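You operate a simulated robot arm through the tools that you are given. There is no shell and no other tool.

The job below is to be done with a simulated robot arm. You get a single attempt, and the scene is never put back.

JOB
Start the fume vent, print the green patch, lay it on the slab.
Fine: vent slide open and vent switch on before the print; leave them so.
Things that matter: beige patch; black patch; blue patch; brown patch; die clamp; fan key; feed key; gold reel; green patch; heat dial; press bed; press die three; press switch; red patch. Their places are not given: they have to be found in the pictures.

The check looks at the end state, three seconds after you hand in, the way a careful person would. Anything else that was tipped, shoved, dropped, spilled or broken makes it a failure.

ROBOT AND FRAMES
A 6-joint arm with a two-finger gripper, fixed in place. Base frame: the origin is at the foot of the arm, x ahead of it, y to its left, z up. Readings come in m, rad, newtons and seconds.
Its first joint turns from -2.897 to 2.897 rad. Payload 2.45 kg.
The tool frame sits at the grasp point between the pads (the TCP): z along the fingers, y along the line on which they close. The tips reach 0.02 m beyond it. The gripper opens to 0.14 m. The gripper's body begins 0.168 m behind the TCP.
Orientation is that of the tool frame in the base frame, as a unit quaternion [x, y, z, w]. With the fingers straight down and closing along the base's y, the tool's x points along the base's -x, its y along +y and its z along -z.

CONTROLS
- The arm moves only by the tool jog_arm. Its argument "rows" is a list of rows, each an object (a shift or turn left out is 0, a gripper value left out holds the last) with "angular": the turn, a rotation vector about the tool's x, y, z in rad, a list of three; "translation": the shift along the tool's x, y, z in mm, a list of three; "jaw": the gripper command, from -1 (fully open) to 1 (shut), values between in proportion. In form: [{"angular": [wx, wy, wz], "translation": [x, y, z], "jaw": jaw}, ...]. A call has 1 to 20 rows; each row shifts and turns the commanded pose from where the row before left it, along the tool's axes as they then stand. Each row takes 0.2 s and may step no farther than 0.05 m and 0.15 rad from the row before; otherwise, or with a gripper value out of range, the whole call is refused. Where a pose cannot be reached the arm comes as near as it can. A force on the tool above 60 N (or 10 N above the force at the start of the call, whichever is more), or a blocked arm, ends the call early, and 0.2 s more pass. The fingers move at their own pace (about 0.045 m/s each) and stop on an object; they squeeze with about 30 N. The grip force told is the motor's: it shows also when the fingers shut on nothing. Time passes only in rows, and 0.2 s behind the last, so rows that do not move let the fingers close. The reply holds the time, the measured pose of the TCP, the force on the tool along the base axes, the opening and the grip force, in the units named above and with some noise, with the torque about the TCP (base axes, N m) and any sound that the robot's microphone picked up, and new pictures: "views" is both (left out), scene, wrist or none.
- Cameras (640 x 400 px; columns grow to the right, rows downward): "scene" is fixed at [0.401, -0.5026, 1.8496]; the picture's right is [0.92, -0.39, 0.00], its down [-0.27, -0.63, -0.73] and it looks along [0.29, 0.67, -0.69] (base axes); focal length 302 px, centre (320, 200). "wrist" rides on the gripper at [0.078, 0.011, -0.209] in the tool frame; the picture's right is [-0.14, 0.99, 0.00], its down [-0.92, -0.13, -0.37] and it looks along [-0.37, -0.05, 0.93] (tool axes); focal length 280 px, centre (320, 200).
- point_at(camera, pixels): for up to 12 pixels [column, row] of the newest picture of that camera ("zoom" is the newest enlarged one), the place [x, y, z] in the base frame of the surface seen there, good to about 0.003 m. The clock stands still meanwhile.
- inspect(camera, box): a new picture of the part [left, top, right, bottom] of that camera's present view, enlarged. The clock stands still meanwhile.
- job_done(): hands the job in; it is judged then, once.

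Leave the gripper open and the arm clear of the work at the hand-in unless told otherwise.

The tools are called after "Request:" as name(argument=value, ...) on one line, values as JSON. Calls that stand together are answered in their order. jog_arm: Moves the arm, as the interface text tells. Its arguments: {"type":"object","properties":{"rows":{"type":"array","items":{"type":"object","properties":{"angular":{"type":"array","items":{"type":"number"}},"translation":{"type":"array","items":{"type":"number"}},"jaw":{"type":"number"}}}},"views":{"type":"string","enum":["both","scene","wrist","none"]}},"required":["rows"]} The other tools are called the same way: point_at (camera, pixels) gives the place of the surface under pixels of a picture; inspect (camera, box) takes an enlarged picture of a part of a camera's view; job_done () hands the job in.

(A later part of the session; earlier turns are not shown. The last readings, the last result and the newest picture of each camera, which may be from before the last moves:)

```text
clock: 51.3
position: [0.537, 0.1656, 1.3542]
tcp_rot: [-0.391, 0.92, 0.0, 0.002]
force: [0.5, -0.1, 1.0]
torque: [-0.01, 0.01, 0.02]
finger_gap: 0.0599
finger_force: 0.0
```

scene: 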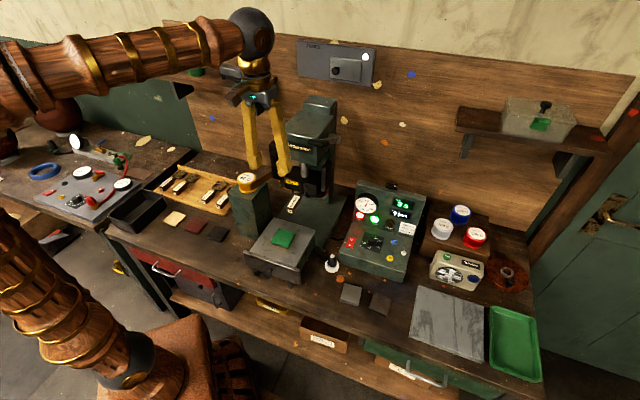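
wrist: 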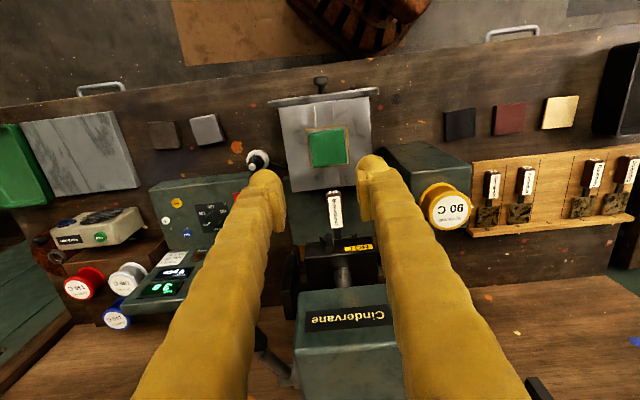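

A good look down: the green patch lies inside the outline at (327,147). I zoom in on bed, die and clamp and measure.

Request:
inspect(camera="wrist", box=[260, 65, 400, 205])

Request:
point_at(camera="wrist", pixels=[[309, 133], [346, 127], [347, 161], [310, 167], [327, 147], [320, 83], [271, 103], [378, 91], [291, 191], [370, 186], [325, 97], [320, 78]])

Request:
inspect(camera="wrist", box=[285, 180, 395, 290])

Request:
point_at(camera="zoom", pixels=[[285, 40], [290, 150], [285, 185], [330, 180], [240, 190], [400, 190], [250, 240], [450, 220], [340, 270], [300, 200]])

```text
2.86 times, centred on (330, 135) of wrist
```

zoom: 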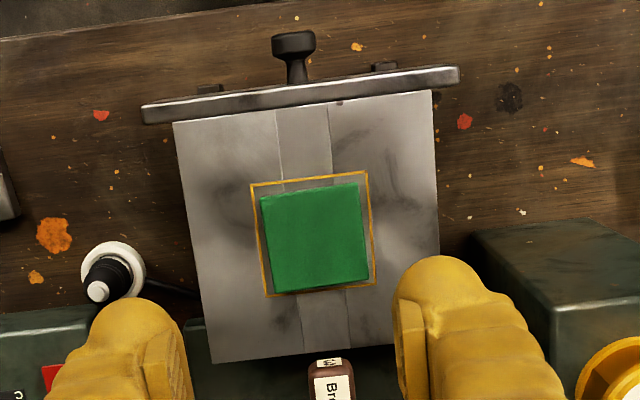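

```text
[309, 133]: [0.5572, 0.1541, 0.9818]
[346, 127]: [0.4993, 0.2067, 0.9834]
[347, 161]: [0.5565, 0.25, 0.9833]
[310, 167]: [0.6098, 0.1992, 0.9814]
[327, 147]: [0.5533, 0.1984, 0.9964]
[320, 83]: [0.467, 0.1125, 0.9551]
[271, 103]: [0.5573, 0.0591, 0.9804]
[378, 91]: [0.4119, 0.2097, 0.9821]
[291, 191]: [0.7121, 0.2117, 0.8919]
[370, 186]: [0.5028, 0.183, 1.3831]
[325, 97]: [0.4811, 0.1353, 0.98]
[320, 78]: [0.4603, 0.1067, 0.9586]
```

```text
3.64 times, centred on (340, 235) of wrist
```

zoom: 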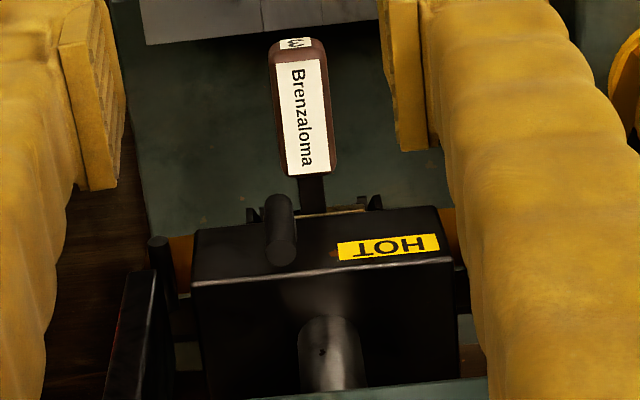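

```text
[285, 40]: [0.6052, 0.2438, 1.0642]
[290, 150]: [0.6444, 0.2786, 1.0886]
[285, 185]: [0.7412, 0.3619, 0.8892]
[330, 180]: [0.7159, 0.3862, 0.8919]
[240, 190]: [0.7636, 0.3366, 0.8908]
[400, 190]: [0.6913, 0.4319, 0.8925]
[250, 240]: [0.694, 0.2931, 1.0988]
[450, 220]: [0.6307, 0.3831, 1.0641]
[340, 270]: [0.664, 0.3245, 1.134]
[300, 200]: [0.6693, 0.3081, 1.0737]
```

The patch is well centred in the outline. Now I look more closely at the die clamp at the front of the heated head from the scene camera.

Request:
inspect(camera="scene", box=[285, 172, 325, 200])

Request:
inspect(camera="wrist", box=[310, 215, 370, 260])

```text
14.29 times, centred on (305, 186) of scene
```

zoom: 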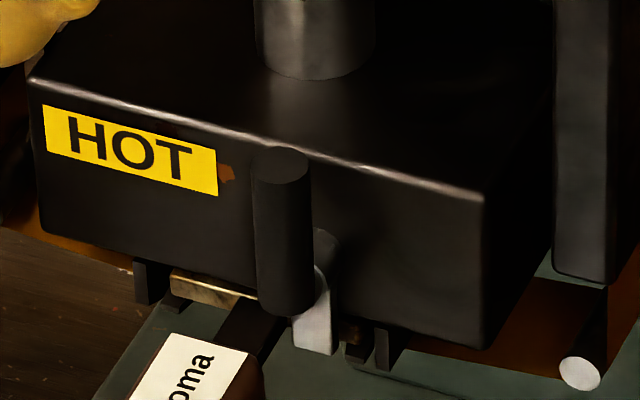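

```text
8.89 times, centred on (340, 238) of wrist
```

zoom: 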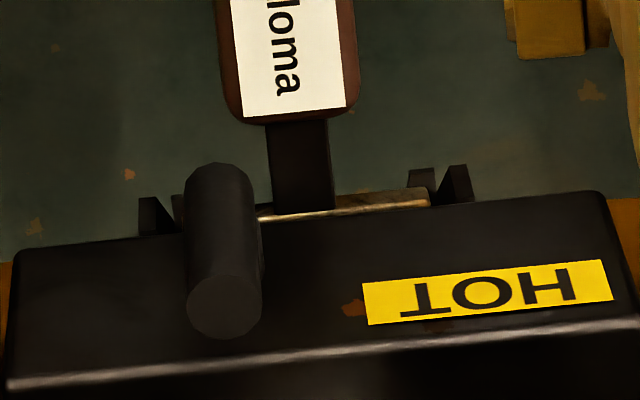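

The clamp's latch hangs down in front of the die plate with the handle upright, and READY is lit, so the press is set. Next the bed: I'll close the fingers, go down in front of the bed's front plate, right of its knob (t≈0.325), stopping a little high to check.

Request:
jog_arm(rows=[{"jaw": 1, "translation": [36, -18, 0]}, {"translation": [36, -18, 0]}, {"translation": [35, -18, 0]}, {}, {"translation": [0, 0, 45]}, {"translation": [0, 0, 45]}, {"translation": [0, 0, 45]}, {"translation": [0, 0, 45]}, {"translation": [0, 0, 45]}, {"translation": [0, 0, 45]}, {"translation": [0, 0, 40]}, {}], views="both")

```text
clock: 53.9
position: [0.5039, 0.0533, 1.0429]
tcp_rot: [-0.39, 0.921, 0.0, 0.001]
force: [0.2, 0.4, 0.1]
torque: [0.02, 0.01, -0.04]
finger_gap: 0.0
finger_force: 29.6
```

scene: 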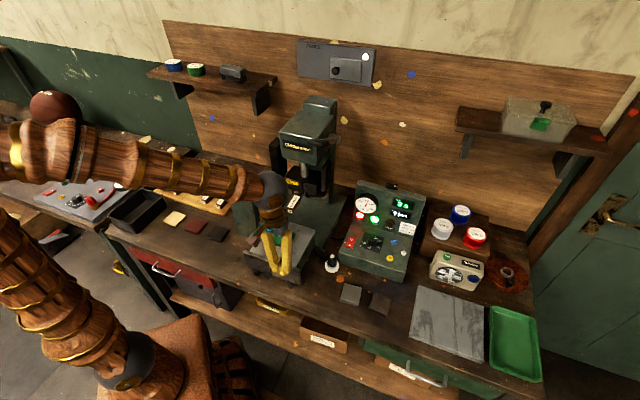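
wrist: 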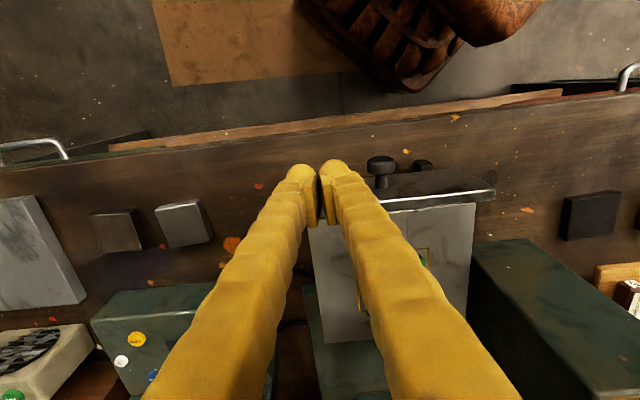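

TCP is at n 0.388, t 0.325, z 1.043, in front of the plate. I descend 88 mm.

Request:
jog_arm(rows=[{"translation": [0, 0, 25]}, {"translation": [0, 0, 25]}, {"translation": [0, 0, 20]}, {"translation": [0, 0, 18]}, {}], views="both")

Request:
inspect(camera="scene", box=[230, 200, 330, 295])

```text
clock: 55.1
position: [0.5029, 0.0514, 0.9544]
tcp_rot: [-0.391, 0.92, 0.0, 0.002]
force: [0.0, 0.2, -0.2]
torque: [-0.05, -0.03, 0.0]
finger_gap: 0.0
finger_force: 28.9
```

scene: 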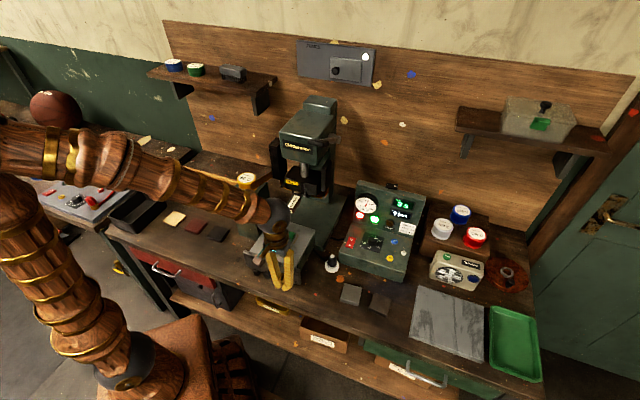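
wrist: 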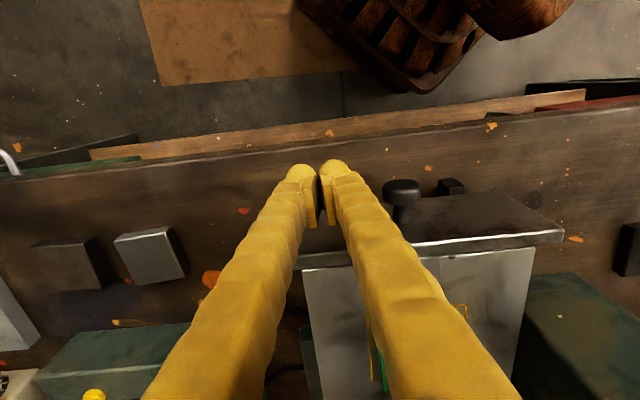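

```text
4.21 times, centred on (280, 248) of scene
```

zoom: 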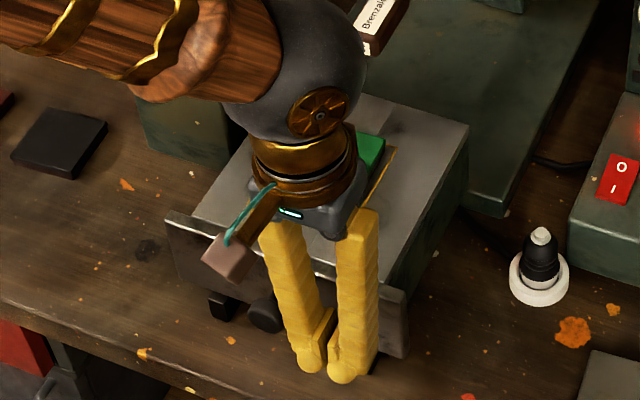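

The fingertips stand just in front of the plate. I push the bed in slowly along +n (tool -x), first 80 mm with the tool vertical.

Request:
jog_arm(rows=[{"translation": [-5, 0, 0]}, {"translation": [-5, 0, 0]}, {"translation": [-4, 0, 0]}, {"translation": [-4, 0, 0]}, {"translation": [-4, 0, 0]}, {"translation": [-5, 0, 0]}, {"translation": [-6, 0, 0]}, {"translation": [-7, 0, 0]}, {"translation": [-7, 0, 0]}, {"translation": [-7, 0, 0]}, {"translation": [-7, 0, 0]}, {"translation": [-7, 0, 0]}, {"translation": [-6, 0, 0]}, {"translation": [-4, 0, 0]}], views="both")

```text
clock: 58.1
position: [0.5559, 0.1086, 0.9562]
tcp_rot: [-0.391, 0.92, 0.0, 0.002]
force: [-1.7, -0.4, -0.2]
torque: [0.0, 0.01, 0.02]
finger_gap: 0.0
finger_force: 29.4
```

scene: 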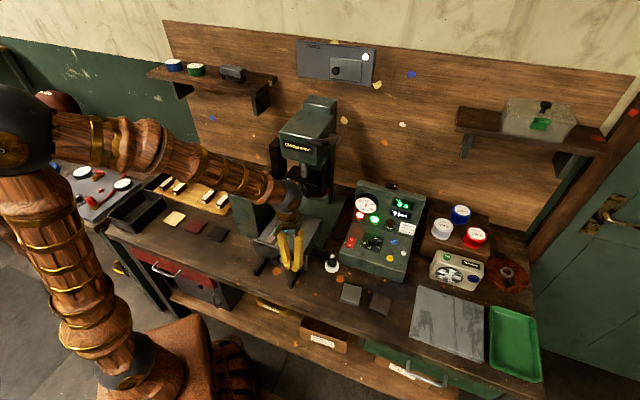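
wrist: 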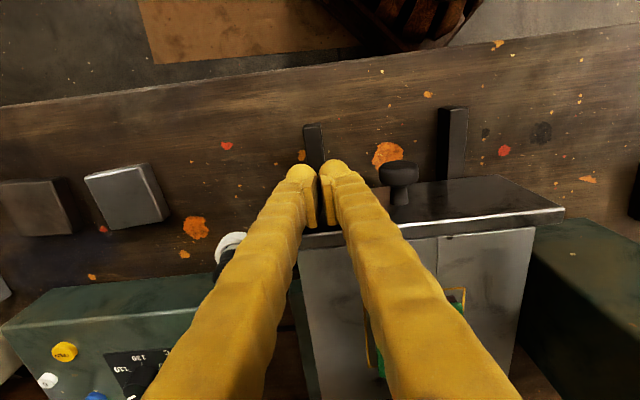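

The bed moves smoothly. I go on, now pitching the tool gradually forward while pushing so that the wrist keeps clear of the lever.

Request:
jog_arm(rows=[{"angular": [0, -0.026, 0], "translation": [-5, 0, 0]}, {"angular": [0, -0.026, 0], "translation": [-7, 0, 0.18]}, {"angular": [0, -0.026, 0], "translation": [-7, 0, 0.36]}, {"angular": [0, -0.026, 0], "translation": [-7, 0, 0.55]}, {"angular": [0, -0.026, 0], "translation": [-7, 0, 0.73]}, {"angular": [0, -0.026, 0], "translation": [-6.9, 0, 0.91]}, {"angular": [0, -0.026, 0], "translation": [-6.9, 0, 1.09]}, {"angular": [0, -0.026, 0], "translation": [-6.9, 0, 1.27]}, {"angular": [0, -0.026, 0], "translation": [-6.9, 0, 1.45]}, {"angular": [0, -0.026, 0], "translation": [-6.8, 0, 1.62]}, {"angular": [0, -0.026, 0], "translation": [-6.8, 0, 1.8]}, {"angular": [0, -0.026, 0], "translation": [-5, 0, 1.4]}, {}], views="both")

```text
clock: 60.9
position: [0.6134, 0.165, 0.9571]
tcp_rot: [-0.387, 0.909, 0.06, 0.145]
force: [-0.8, -0.4, -0.1]
torque: [0.0, 0.02, 0.04]
finger_gap: 0.0002
finger_force: 29.8
```

scene: 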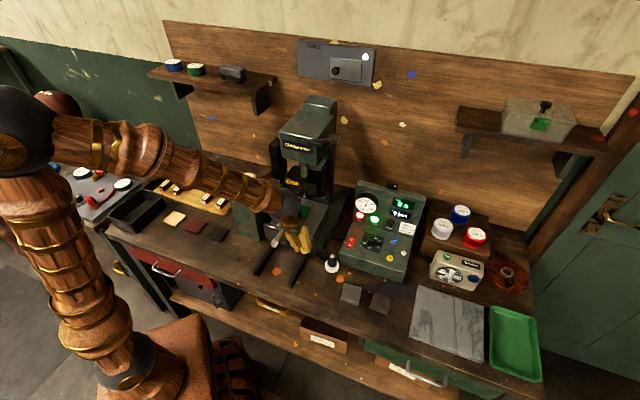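
wrist: 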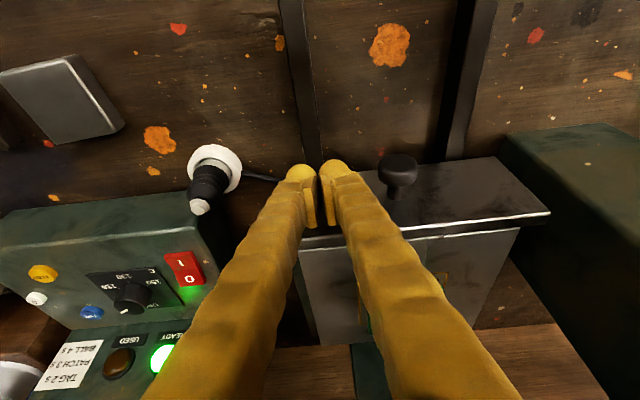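

Still smooth. I continue in, more slowly, looking for the end stop.

Request:
jog_arm(rows=[{"angular": [0, -0.025, 0], "translation": [-5.7, 0, 1.8]}, {"angular": [0, -0.025, 0], "translation": [-5.6, 0, 2.0]}, {"angular": [0, -0.025, 0], "translation": [-5.6, 0, 2.1]}, {"angular": [0, -0.025, 0], "translation": [-5.5, 0, 2.3]}, {"angular": [0, -0.025, 0], "translation": [-5.5, 0, 2.4]}, {"angular": [0, -0.025, 0], "translation": [-5.4, 0, 2.5]}, {"translation": [-3.6, 0, 1.8]}, {}], views="both")

```text
clock: 62.7
position: [0.6407, 0.1948, 0.9559]
tcp_rot: [-0.38, 0.896, 0.089, 0.213]
force: [0.0, -0.7, -0.1]
torque: [-0.01, 0.0, -0.02]
finger_gap: 0.0001
finger_force: 29.6
```

scene: 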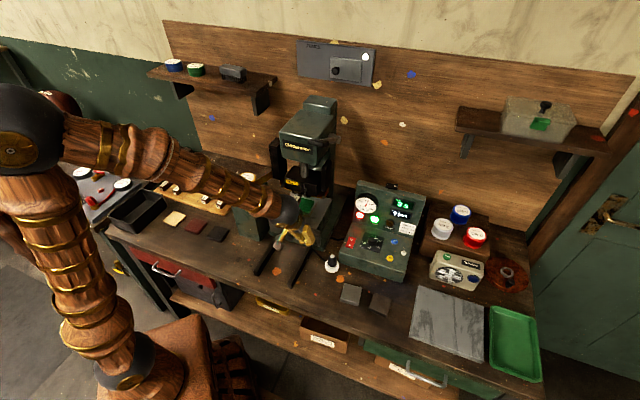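
wrist: 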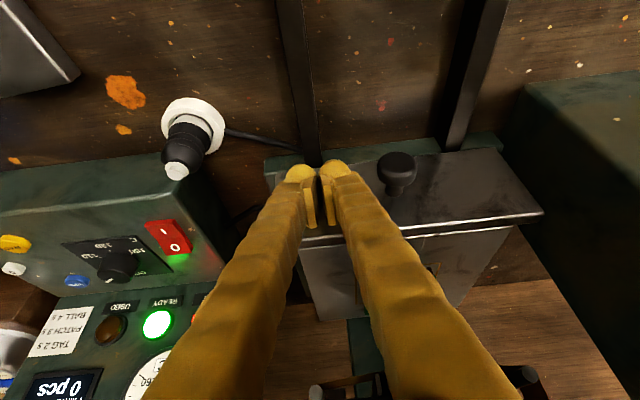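

The front plate has moved about 185 mm. I go on with 3 mm steps until the stop.

Request:
jog_arm(rows=[{"translation": [-2.7, 0, 1.3]}, {"translation": [-2.7, 0, 1.3]}, {"translation": [-2.7, 0, 1.3]}, {"translation": [-2.7, 0, 1.3]}, {"translation": [-2.7, 0, 1.3]}, {}], views="wrist")

```text
clock: 64.0
position: [0.6481, 0.2037, 0.955]
tcp_rot: [-0.38, 0.896, 0.089, 0.211]
force: [-10.1, -10.8, 2.6]
torque: [0.01, -0.01, -0.14]
finger_gap: 0.0062
finger_force: 28.7
stopped in row 6: the force on the tool passed its limit at 68 N (the readings are from after the stop); the commanded pose is now the measured one
```

wrist: 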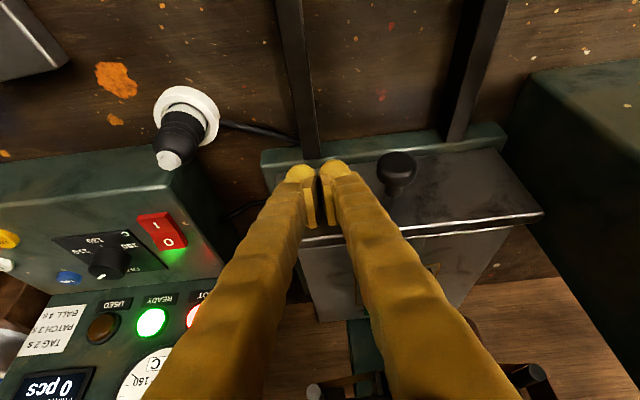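

The bed is fully in (stop reached). I back off along -n, then withdraw up along the tool axis, away from the die handle and lever.

Request:
jog_arm(rows=[{"translation": [9, 0, -4]}, {"translation": [14, 0, -6]}, {"translation": [14, 0, -6]}, {"translation": [0, 0, -40]}, {"translation": [0, 0, -45]}, {"translation": [0, 0, -45]}, {"translation": [0, 0, -45]}, {"translation": [0, 0, -45]}, {"translation": [0, 0, -45]}, {"translation": [0, 0, -45]}, {}], views="both")

Request:
inspect(camera="scene", box=[235, 90, 345, 290])

```text
clock: 66.4
position: [0.5238, 0.0755, 1.2304]
tcp_rot: [-0.381, 0.896, 0.089, 0.211]
force: [0.4, -0.5, -0.4]
torque: [-0.07, 0.01, 0.02]
finger_gap: 0.0002
finger_force: 29.2
```

scene: 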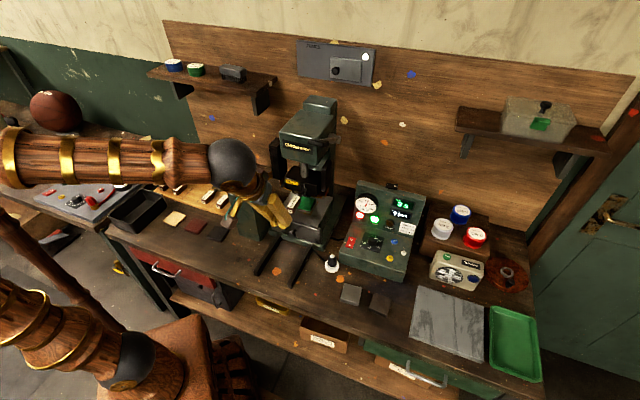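
wrist: 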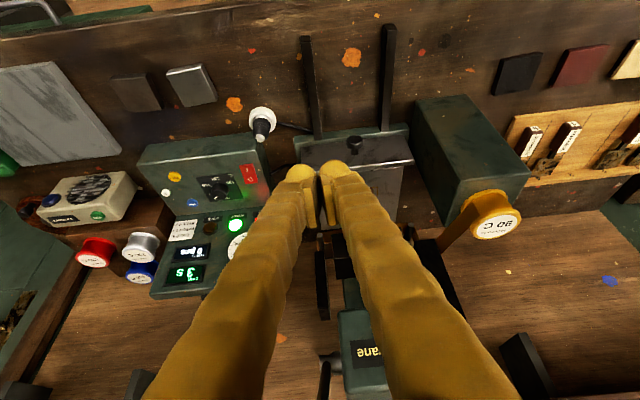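

```text
2.00 times, centred on (290, 190) of scene
```

zoom: 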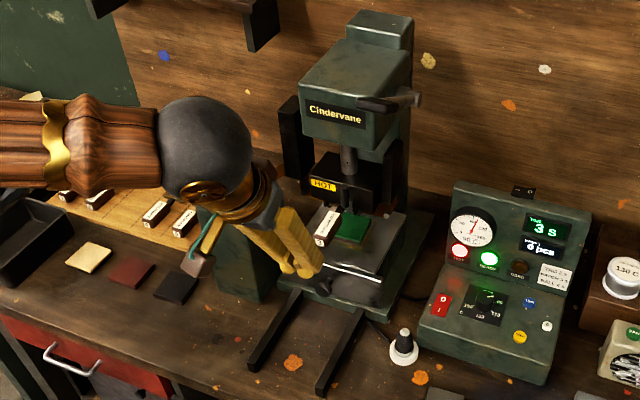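

The bed is in and the patch is visible in front of the head at scene (300,203). I move up out of the way and check its place relative to the die.

Request:
jog_arm(rows=[{"translation": [0, 0, -45]}, {"translation": [0, 0, -45]}, {"translation": [0, 0, -45]}, {"translation": [0, 0, -45]}, {"translation": [0, 0, -45]}, {}], views="both")

Request:
inspect(camera="scene", box=[265, 170, 345, 260])

Request:
point_at(camera="zoom", pixels=[[375, 120], [310, 190], [395, 195], [430, 160], [330, 165], [340, 210], [420, 280], [250, 235], [380, 205], [470, 195]])

```text
clock: 67.8
position: [0.4547, 0.0031, 1.4325]
tcp_rot: [-0.379, 0.896, 0.089, 0.212]
force: [0.2, -0.5, -0.7]
torque: [-0.01, -0.03, -0.02]
finger_gap: 0.0002
finger_force: 29.7
```

scene: 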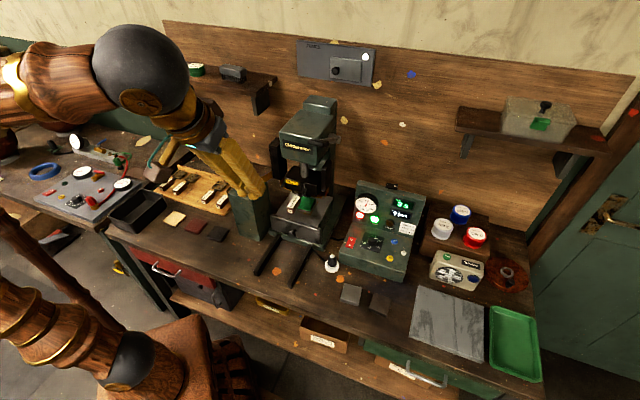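
wrist: 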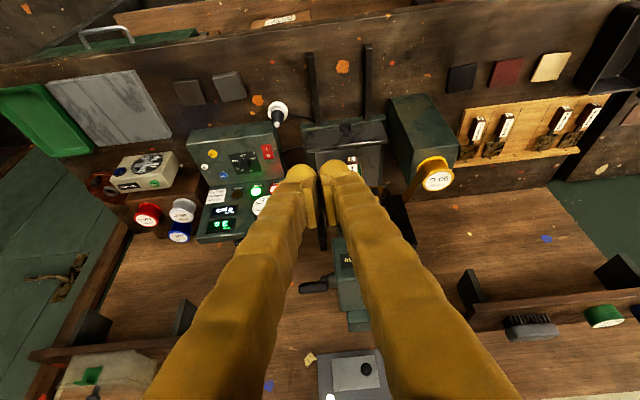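

```text
4.44 times, centred on (305, 215) of scene
```

zoom: 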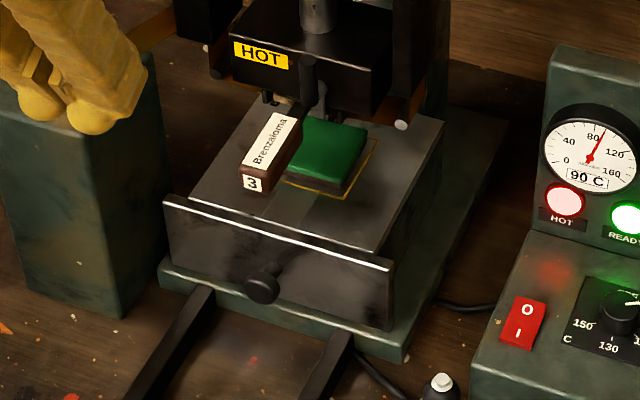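

```text
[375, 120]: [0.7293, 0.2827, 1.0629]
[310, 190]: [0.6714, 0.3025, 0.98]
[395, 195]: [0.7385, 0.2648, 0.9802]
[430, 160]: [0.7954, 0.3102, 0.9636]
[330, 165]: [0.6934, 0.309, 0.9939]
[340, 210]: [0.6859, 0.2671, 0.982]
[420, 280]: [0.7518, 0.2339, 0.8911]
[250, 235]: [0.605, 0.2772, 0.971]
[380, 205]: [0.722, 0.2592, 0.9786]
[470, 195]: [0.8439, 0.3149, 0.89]
```

The patch is under the die zone and the bed sits at its stop. Now to the lever: I move forward, bring the tool upright and place the closed fingertips above the lever grip (n≈0.597, t≈0.363), staying at z≈1.46.

Request:
jog_arm(rows=[{"translation": [-35.8, -5, 10]}, {"translation": [-35.8, -5, 10]}, {"translation": [-35.8, -5, 17.8]}, {"translation": [-35.8, -5, 17.8]}, {"angular": [0, 0.1155, 0]}, {"angular": [0, 0.1155, 0]}, {"angular": [0, 0.1155, 0]}, {"angular": [0, 0.1155, 0]}, {}], views="both")

```text
clock: 69.8
position: [0.5747, 0.0993, 1.4453]
tcp_rot: [-0.39, 0.921, -0.001, 0.0]
force: [0.0, 0.0, -0.2]
torque: [0.01, -0.03, -0.04]
finger_gap: 0.0
finger_force: 29.4
```

scene: 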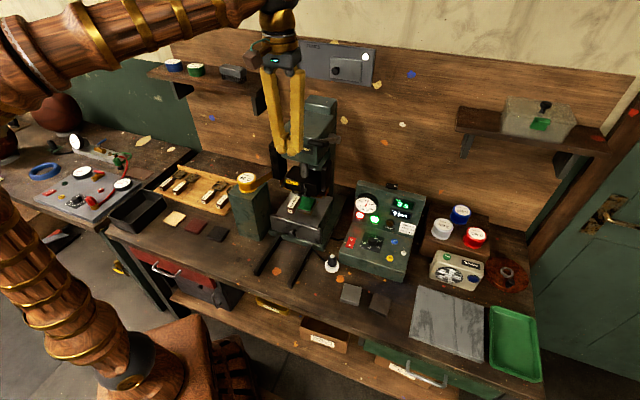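
wrist: 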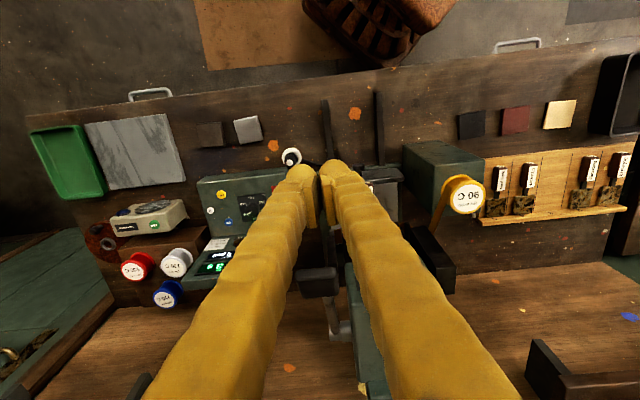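

TCP at n 0.470, t 0.345, z 1.445, lever grip visible at wrist (320,280). I move over the grip.

Request:
jog_arm(rows=[{"translation": [-32, -4.6, 0]}, {"translation": [-32, -4.6, 0]}, {"translation": [-32, -4.6, 0]}, {"translation": [-30, -4.6, 0]}, {}], views="both")

Request:
inspect(camera="scene", box=[260, 50, 380, 160])

```text
clock: 71.0
position: [0.6756, 0.1766, 1.4462]
tcp_rot: [-0.391, 0.92, 0.0, 0.001]
force: [0.0, -0.2, 0.9]
torque: [-0.01, 0.03, 0.03]
finger_gap: 0.0004
finger_force: 28.9
```

scene: 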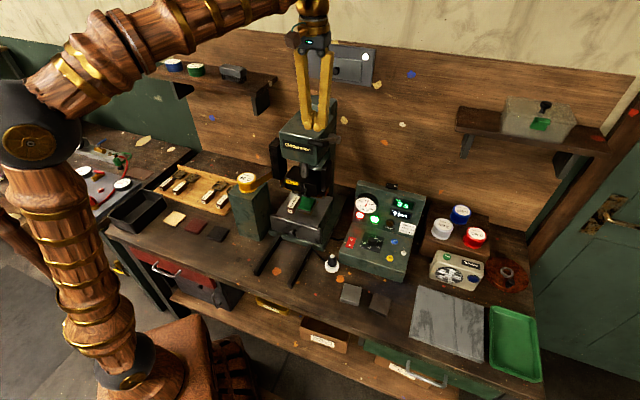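
wrist: 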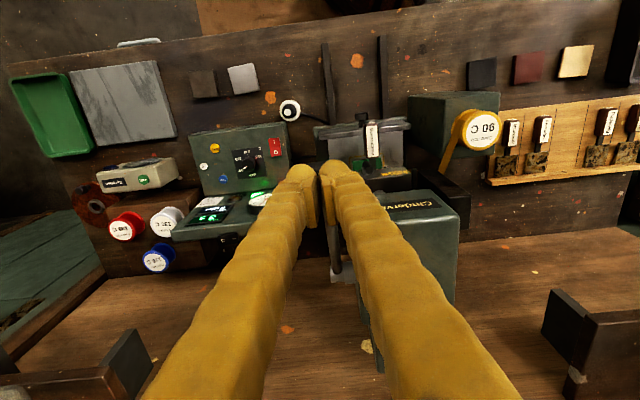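

```text
3.64 times, centred on (320, 105) of scene
```

zoom: 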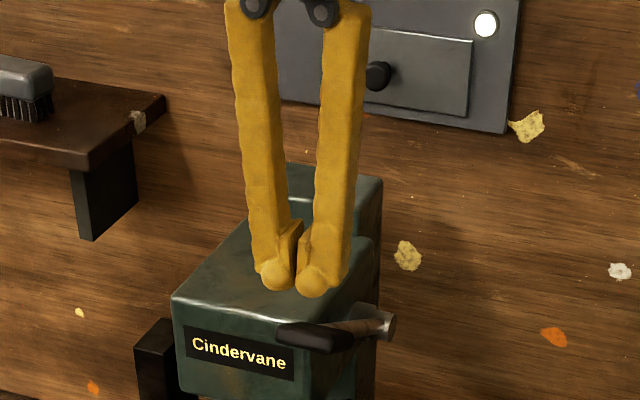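

I am above the grip (n 0.596, t 0.363). I descend slowly onto it and start pressing, watching force.

Request:
jog_arm(rows=[{"translation": [0, 0, 12]}, {"translation": [0, 0, 12]}, {"translation": [0, 0, 8]}, {"translation": [0, 0, 6]}, {"translation": [0, 0, 6]}, {"translation": [0, 0, 6]}], views="both")

Request:
inspect(camera="scene", box=[260, 50, 380, 160])

```text
clock: 72.4
position: [0.676, 0.1771, 1.3968]
tcp_rot: [-0.391, 0.92, -0.001, 0.0]
force: [0.5, 0.7, 0.6]
torque: [-0.01, 0.01, 0.03]
finger_gap: 0.0
finger_force: 29.7
```

scene: 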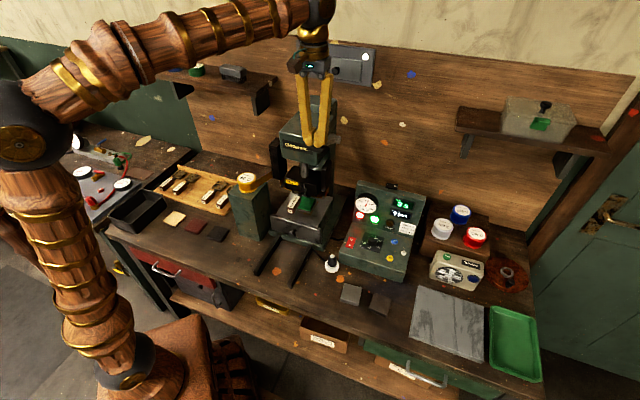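
wrist: 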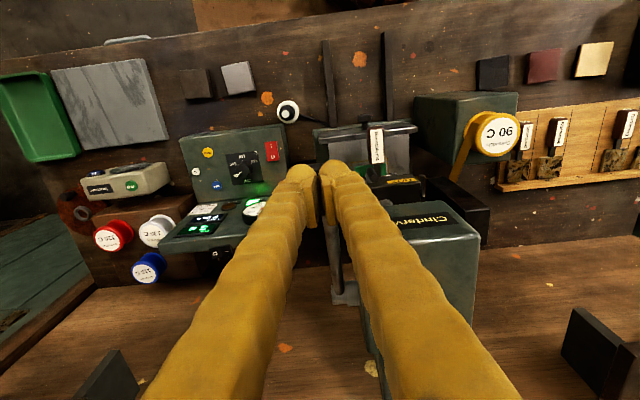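

```text
3.64 times, centred on (320, 105) of scene
```

zoom: 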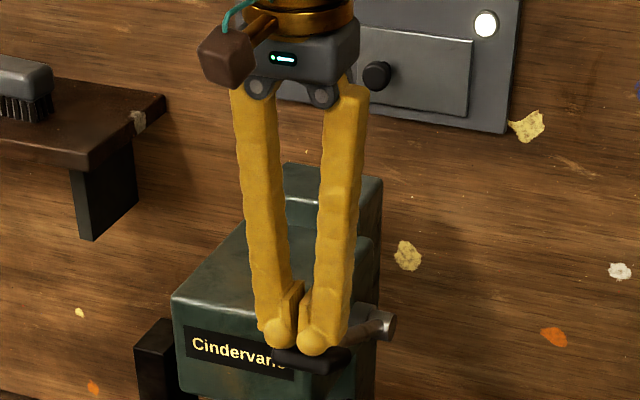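

The fingertips are on the grip; force is still tiny. I press on 45 mm and check the lever and head.

Request:
jog_arm(rows=[{"translation": [0, 0, 6]}, {"translation": [0, 0, 6]}, {"translation": [0, 0, 6]}, {"translation": [0, 0, 6]}, {"translation": [0, 0, 6]}, {"translation": [0, 0, 6]}, {"translation": [0, 0, 6]}], views="both")

Request:
inspect(camera="scene", box=[255, 90, 355, 250])

```text
clock: 74.0
position: [0.6755, 0.1775, 1.3549]
tcp_rot: [-0.39, 0.921, 0.0, 0.001]
force: [0.3, -0.6, 0.9]
torque: [-0.02, 0.01, -0.02]
finger_gap: 0.0
finger_force: 29.4
```

scene: 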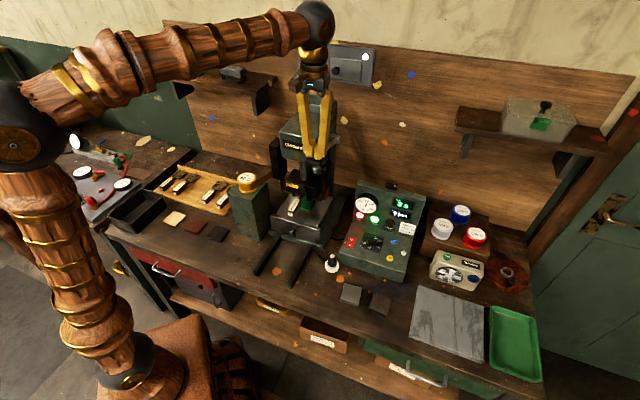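
wrist: 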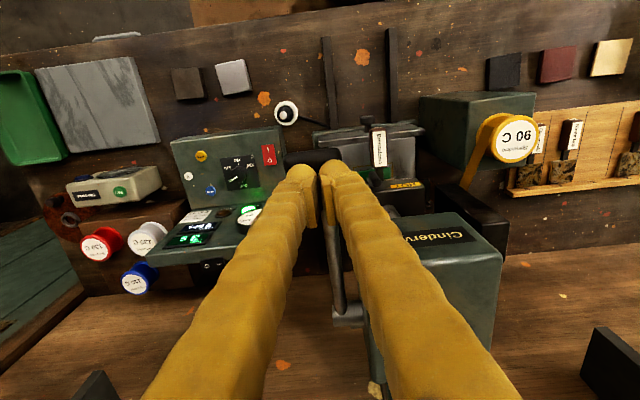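

```text
2.50 times, centred on (305, 170) of scene
```

zoom: 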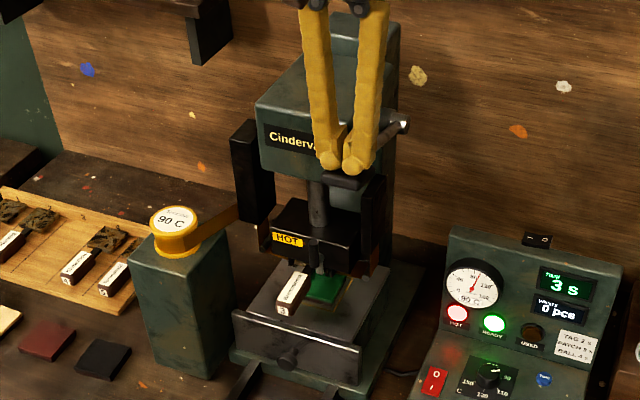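

The lever turns down and the heated head descends. The fingertips sit toward the back of the grip, so I shift 10 mm toward the front while pressing on in small steps.

Request:
point_at(camera="zoom", pixels=[[272, 230], [350, 255], [280, 305], [348, 178], [375, 140]])

Request:
jog_arm(rows=[{"translation": [4, 0, 5]}, {"translation": [4, 0, 6]}, {"translation": [3, 0, 6]}, {"translation": [0, 0, 6]}, {"translation": [0, 0, 6]}, {"translation": [0, 0, 6]}], views="both")

Request:
inspect(camera="scene", box=[255, 90, 355, 250])

Request:
point_at(camera="zoom", pixels=[[272, 240], [350, 268], [280, 312], [348, 195]])

```text
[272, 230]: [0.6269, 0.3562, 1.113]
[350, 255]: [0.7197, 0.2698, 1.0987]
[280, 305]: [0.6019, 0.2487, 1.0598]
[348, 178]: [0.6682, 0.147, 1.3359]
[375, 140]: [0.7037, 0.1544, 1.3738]
```

```text
clock: 75.4
position: [0.6693, 0.1688, 1.3198]
tcp_rot: [-0.39, 0.921, -0.001, 0.001]
force: [-0.2, -0.6, 1.8]
torque: [-0.02, 0.02, 0.02]
finger_gap: 0.0
finger_force: 29.7
```

scene: 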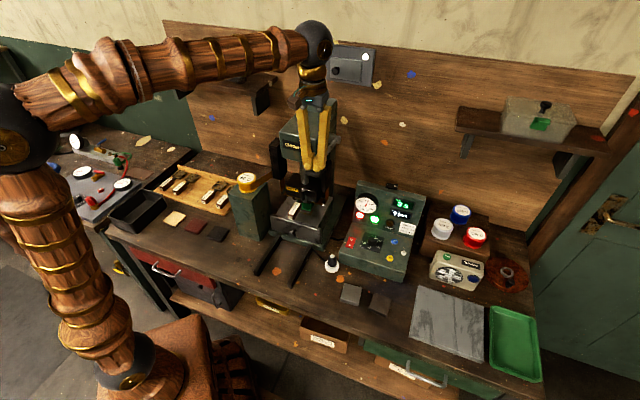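
wrist: 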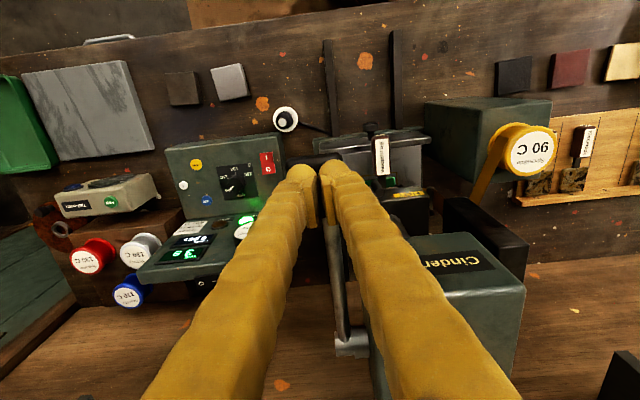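

```text
2.50 times, centred on (305, 170) of scene
```

zoom: 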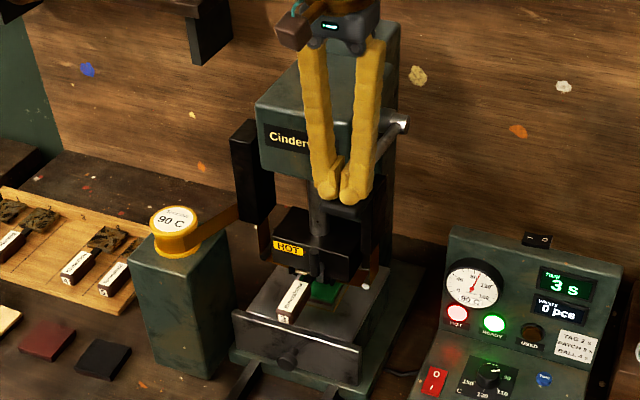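

```text
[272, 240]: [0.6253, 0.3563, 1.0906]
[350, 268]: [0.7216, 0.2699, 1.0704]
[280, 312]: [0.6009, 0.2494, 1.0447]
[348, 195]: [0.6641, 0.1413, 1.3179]
```

Head is coming down (die handle now at z≈1.045). I press on 20 mm in 5 mm steps and check the display for contact.

Request:
jog_arm(rows=[{"translation": [0, 0, 5]}, {"translation": [0, 0, 5]}, {"translation": [0, 0, 5]}, {"translation": [0, 0, 5]}], views="scene")

Request:
inspect(camera="scene", box=[265, 150, 425, 250])

Request:
point_at(camera="zoom", pixels=[[85, 165], [80, 215], [190, 190]])

```text
clock: 76.4
position: [0.6681, 0.1698, 1.2985]
tcp_rot: [-0.39, 0.921, -0.001, 0.001]
force: [0.9, -0.4, 2.1]
torque: [-0.04, -0.01, 0.01]
finger_gap: 0.006
finger_force: 28.8
```

scene: 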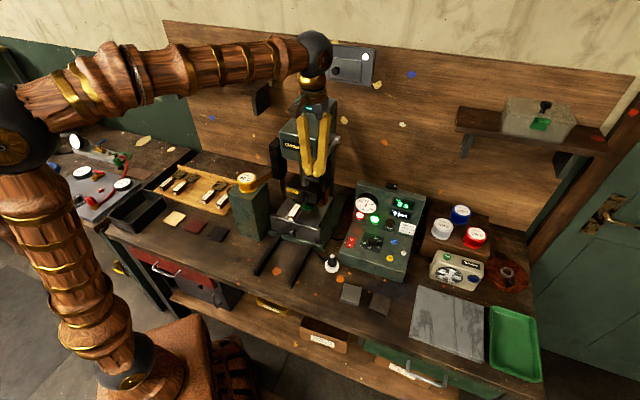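

```text
4.00 times, centred on (345, 200) of scene
```

zoom: 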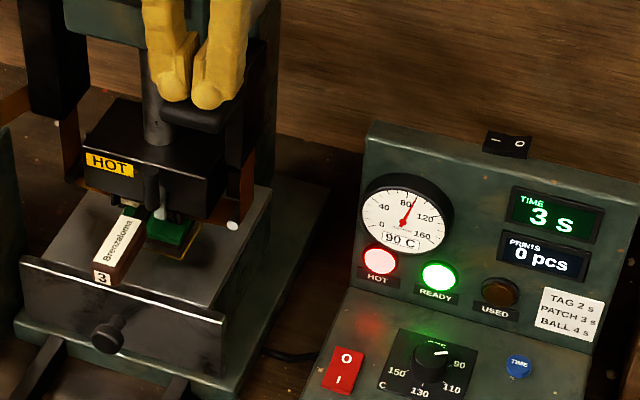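

```text
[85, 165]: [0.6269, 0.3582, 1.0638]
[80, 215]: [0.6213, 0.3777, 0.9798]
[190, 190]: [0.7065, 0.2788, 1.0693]
```

The head is just above the patch. The finger gap reads 6 mm, so I check the wrist picture and proceed with smaller steps.

Request:
jog_arm(rows=[{"translation": [0, 0, 4]}, {"translation": [0, 0, 4]}], views="both")

Request:
inspect(camera="scene", box=[265, 150, 425, 250])

Request:
inspect(camera="wrist", box=[260, 120, 380, 260])

```text
clock: 77.0
position: [0.6681, 0.1683, 1.2907]
tcp_rot: [-0.391, 0.921, -0.001, 0.0]
force: [0.3, -0.2, 2.6]
torque: [0.01, -0.01, -0.01]
finger_gap: 0.0059
finger_force: 29.1
```

scene: 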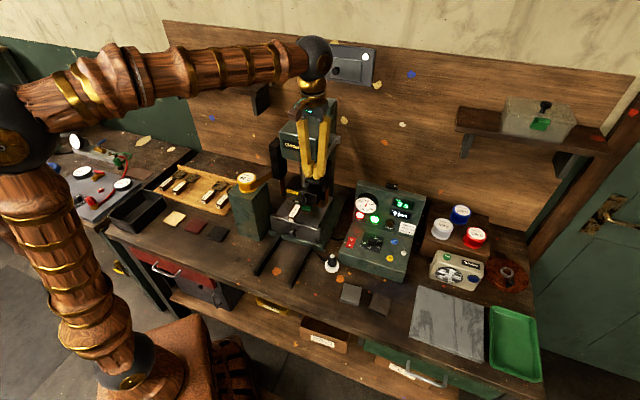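
wrist: 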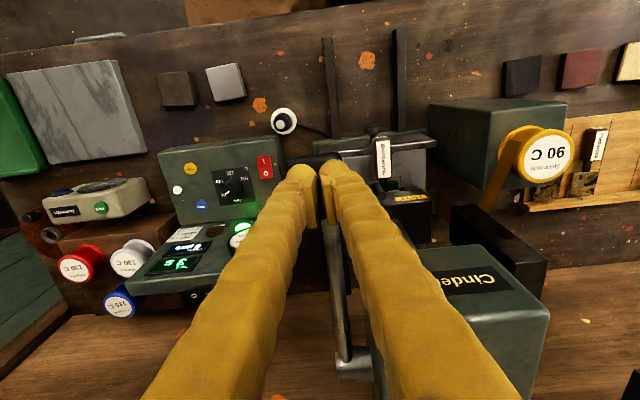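

```text
4.00 times, centred on (345, 200) of scene
```

zoom: 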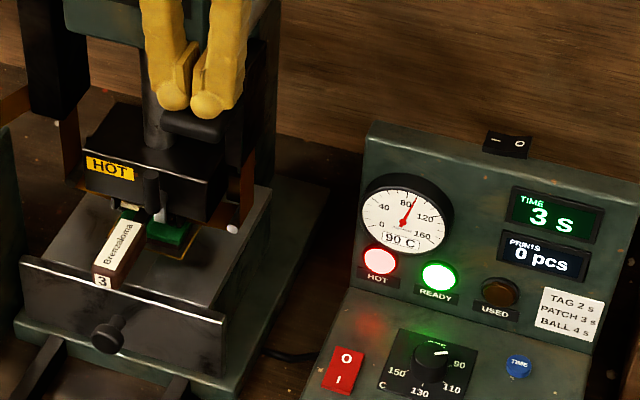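

```text
2.86 times, centred on (320, 190) of wrist
```

zoom: 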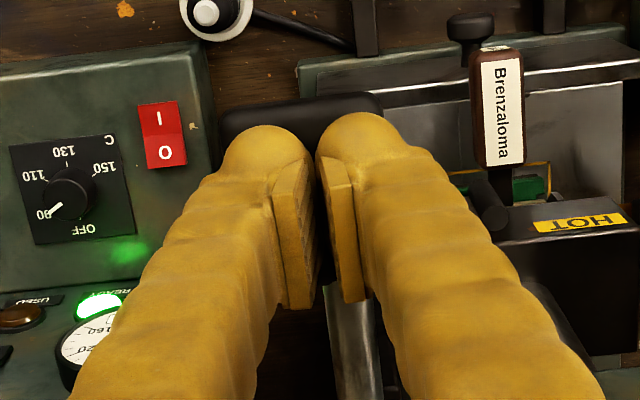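

The lever rod touches between the finger ends; I shift another 7 mm to the front and continue pressing 8 mm.

Request:
jog_arm(rows=[{"translation": [4, 0, 4]}, {"translation": [3, 0, 4]}], views="scene")

Request:
inspect(camera="scene", box=[265, 150, 425, 250])

```text
clock: 77.6
position: [0.6624, 0.1633, 1.284]
tcp_rot: [-0.391, 0.921, -0.001, 0.001]
force: [0.4, 1.4, 2.5]
torque: [0.05, -0.03, -0.03]
finger_gap: 0.0058
finger_force: 28.8
```

scene: 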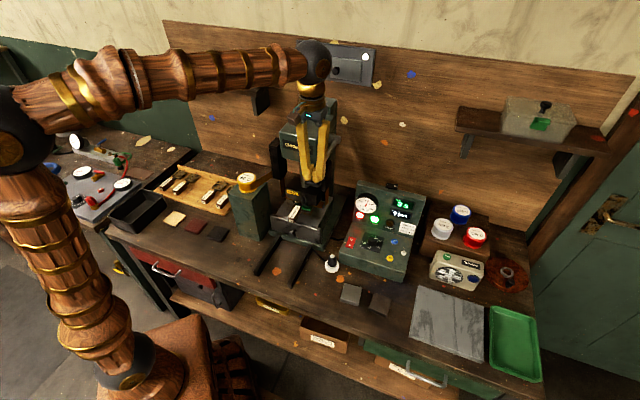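

```text
4.00 times, centred on (345, 200) of scene
```

zoom: 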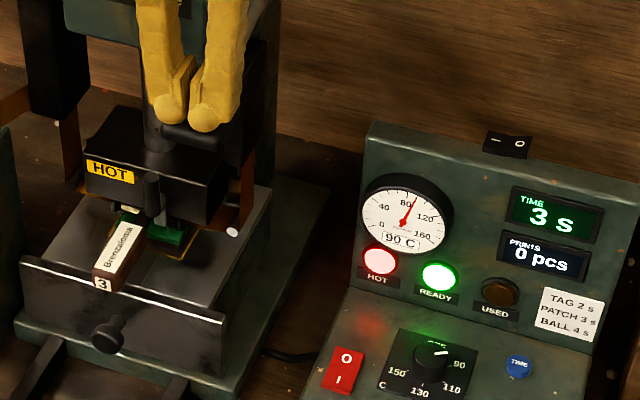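

Display unchanged, still a gap. Another 12 mm.

Request:
jog_arm(rows=[{"translation": [0, 0, 4]}, {"translation": [0, 0, 4]}, {"translation": [0, 0, 4]}], views="scene")

Request:
inspect(camera="scene", box=[265, 150, 425, 250])

```text
clock: 78.4
position: [0.6638, 0.1644, 1.2718]
tcp_rot: [-0.39, 0.921, 0.0, 0.001]
force: [-0.6, 0.8, 3.1]
torque: [0.08, -0.01, -0.01]
finger_gap: 0.0059
finger_force: 29.6
```

scene: 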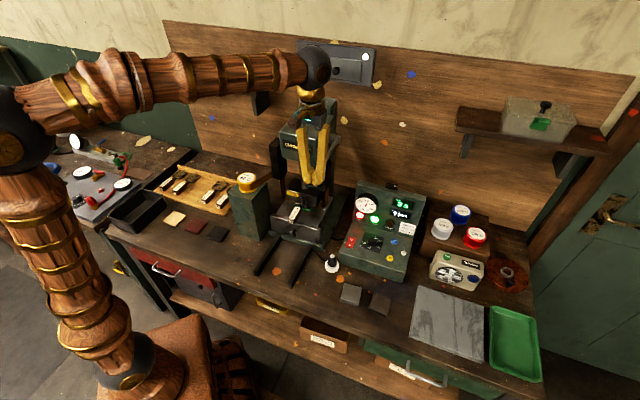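

```text
4.00 times, centred on (345, 200) of scene
```

zoom: 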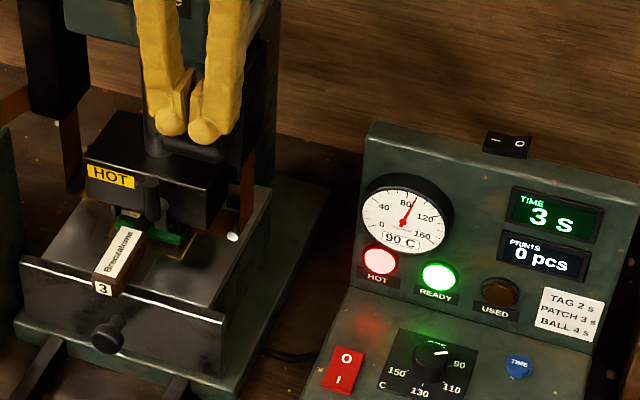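

Close now. Two more 4 mm steps.

Request:
jog_arm(rows=[{"translation": [0, 0, 4]}, {"translation": [0, 0, 4]}], views="scene")

Request:
inspect(camera="scene", box=[265, 150, 425, 250])

```text
clock: 79.0
position: [0.6627, 0.1638, 1.2623]
tcp_rot: [-0.391, 0.92, -0.001, 0.0]
force: [-0.4, -1.1, 3.8]
torque: [0.05, -0.02, -0.04]
finger_gap: 0.0062
finger_force: 29.8
```

scene: 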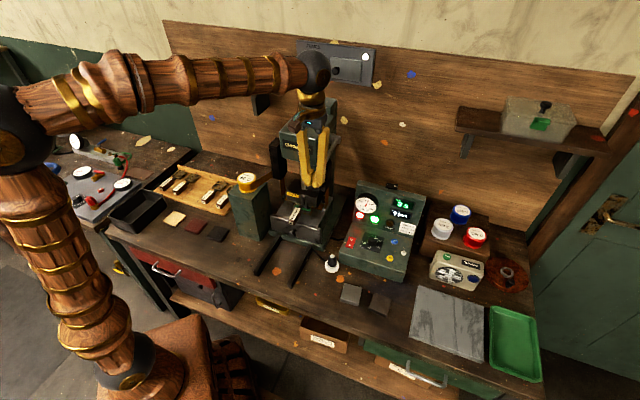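

```text
4.00 times, centred on (345, 200) of scene
```

zoom: 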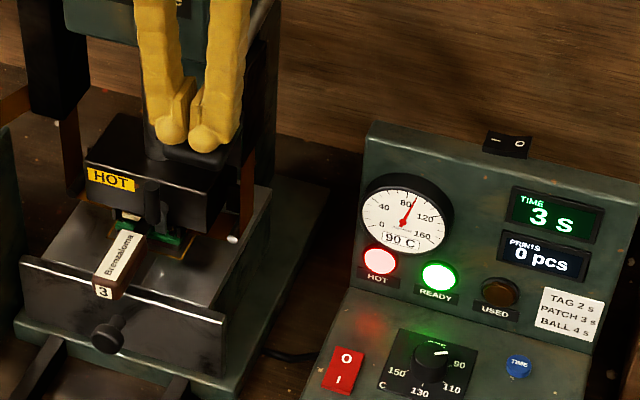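

Still no contact shown. I press on in 3–4 mm steps.

Request:
jog_arm(rows=[{"translation": [0, 0, 4]}, {"translation": [0, 0, 4]}], views="scene")

Request:
inspect(camera="scene", box=[265, 150, 425, 250])

```text
clock: 79.6
position: [0.6633, 0.1646, 1.2561]
tcp_rot: [-0.391, 0.921, -0.001, 0.001]
force: [-1.2, -0.9, 3.8]
torque: [0.02, -0.02, 0.0]
finger_gap: 0.0059
finger_force: 29.2
```

scene: 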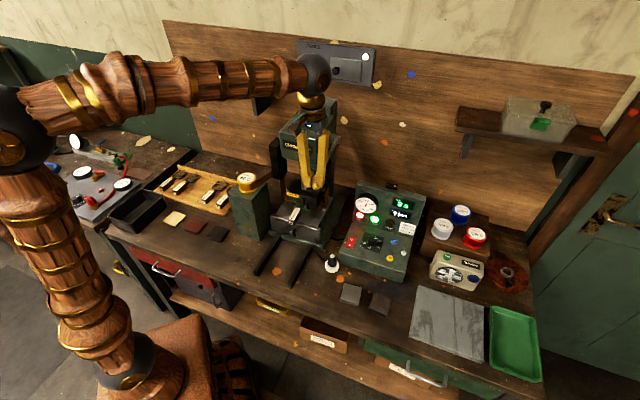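

```text
4.00 times, centred on (345, 200) of scene
```

zoom: 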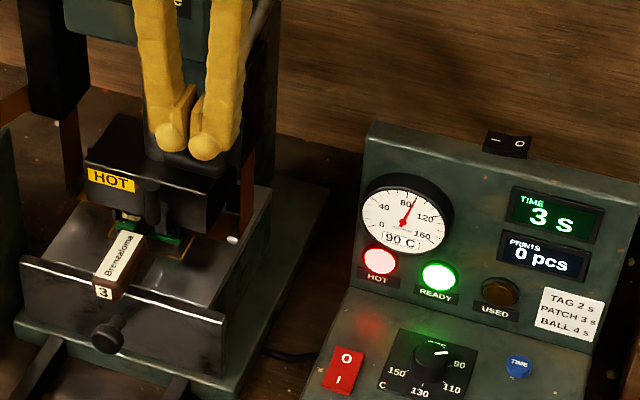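

Still descending, no contact yet. Continue.

Request:
jog_arm(rows=[{"translation": [0, 0, 4]}, {"translation": [0, 0, 4]}], views="both")

Request:
inspect(camera="scene", box=[265, 150, 425, 250])

Request:
inspect(camera="wrist", box=[260, 120, 440, 260])

```text
clock: 80.2
position: [0.6621, 0.1641, 1.2474]
tcp_rot: [-0.391, 0.92, 0.0, 0.001]
force: [0.7, -0.9, 4.0]
torque: [-0.01, -0.07, -0.01]
finger_gap: 0.0058
finger_force: 29.3
```

scene: 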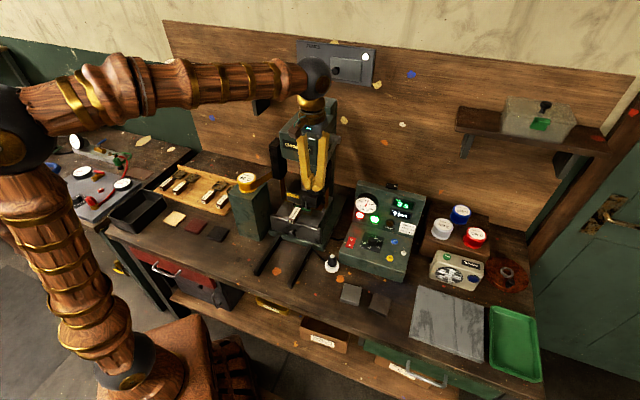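
wrist: 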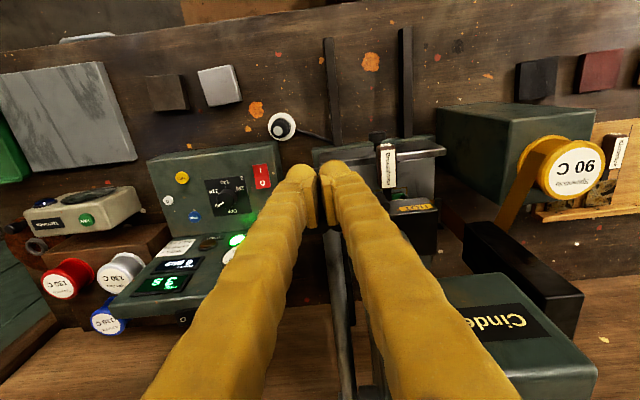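

```text
4.00 times, centred on (345, 200) of scene
```

zoom: 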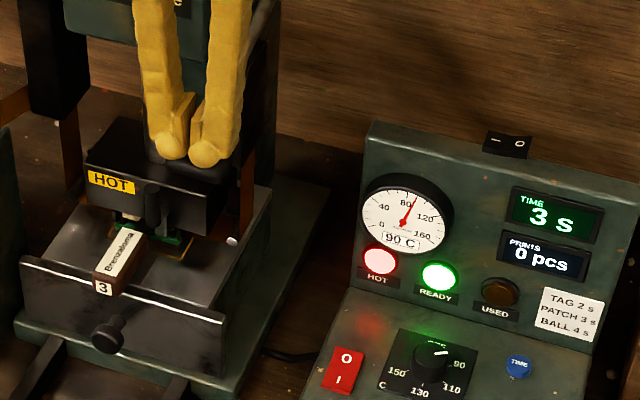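

```text
2.86 times, centred on (350, 190) of wrist
```

zoom: 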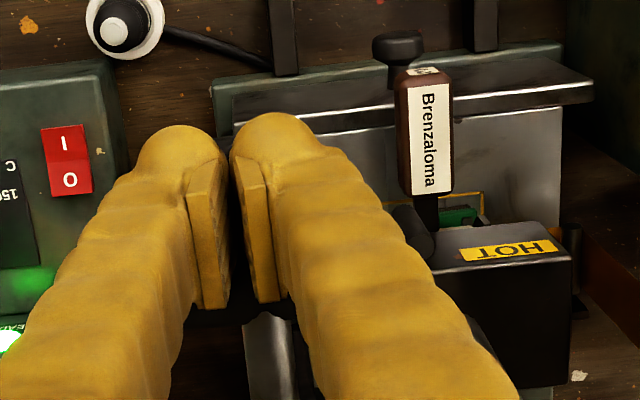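

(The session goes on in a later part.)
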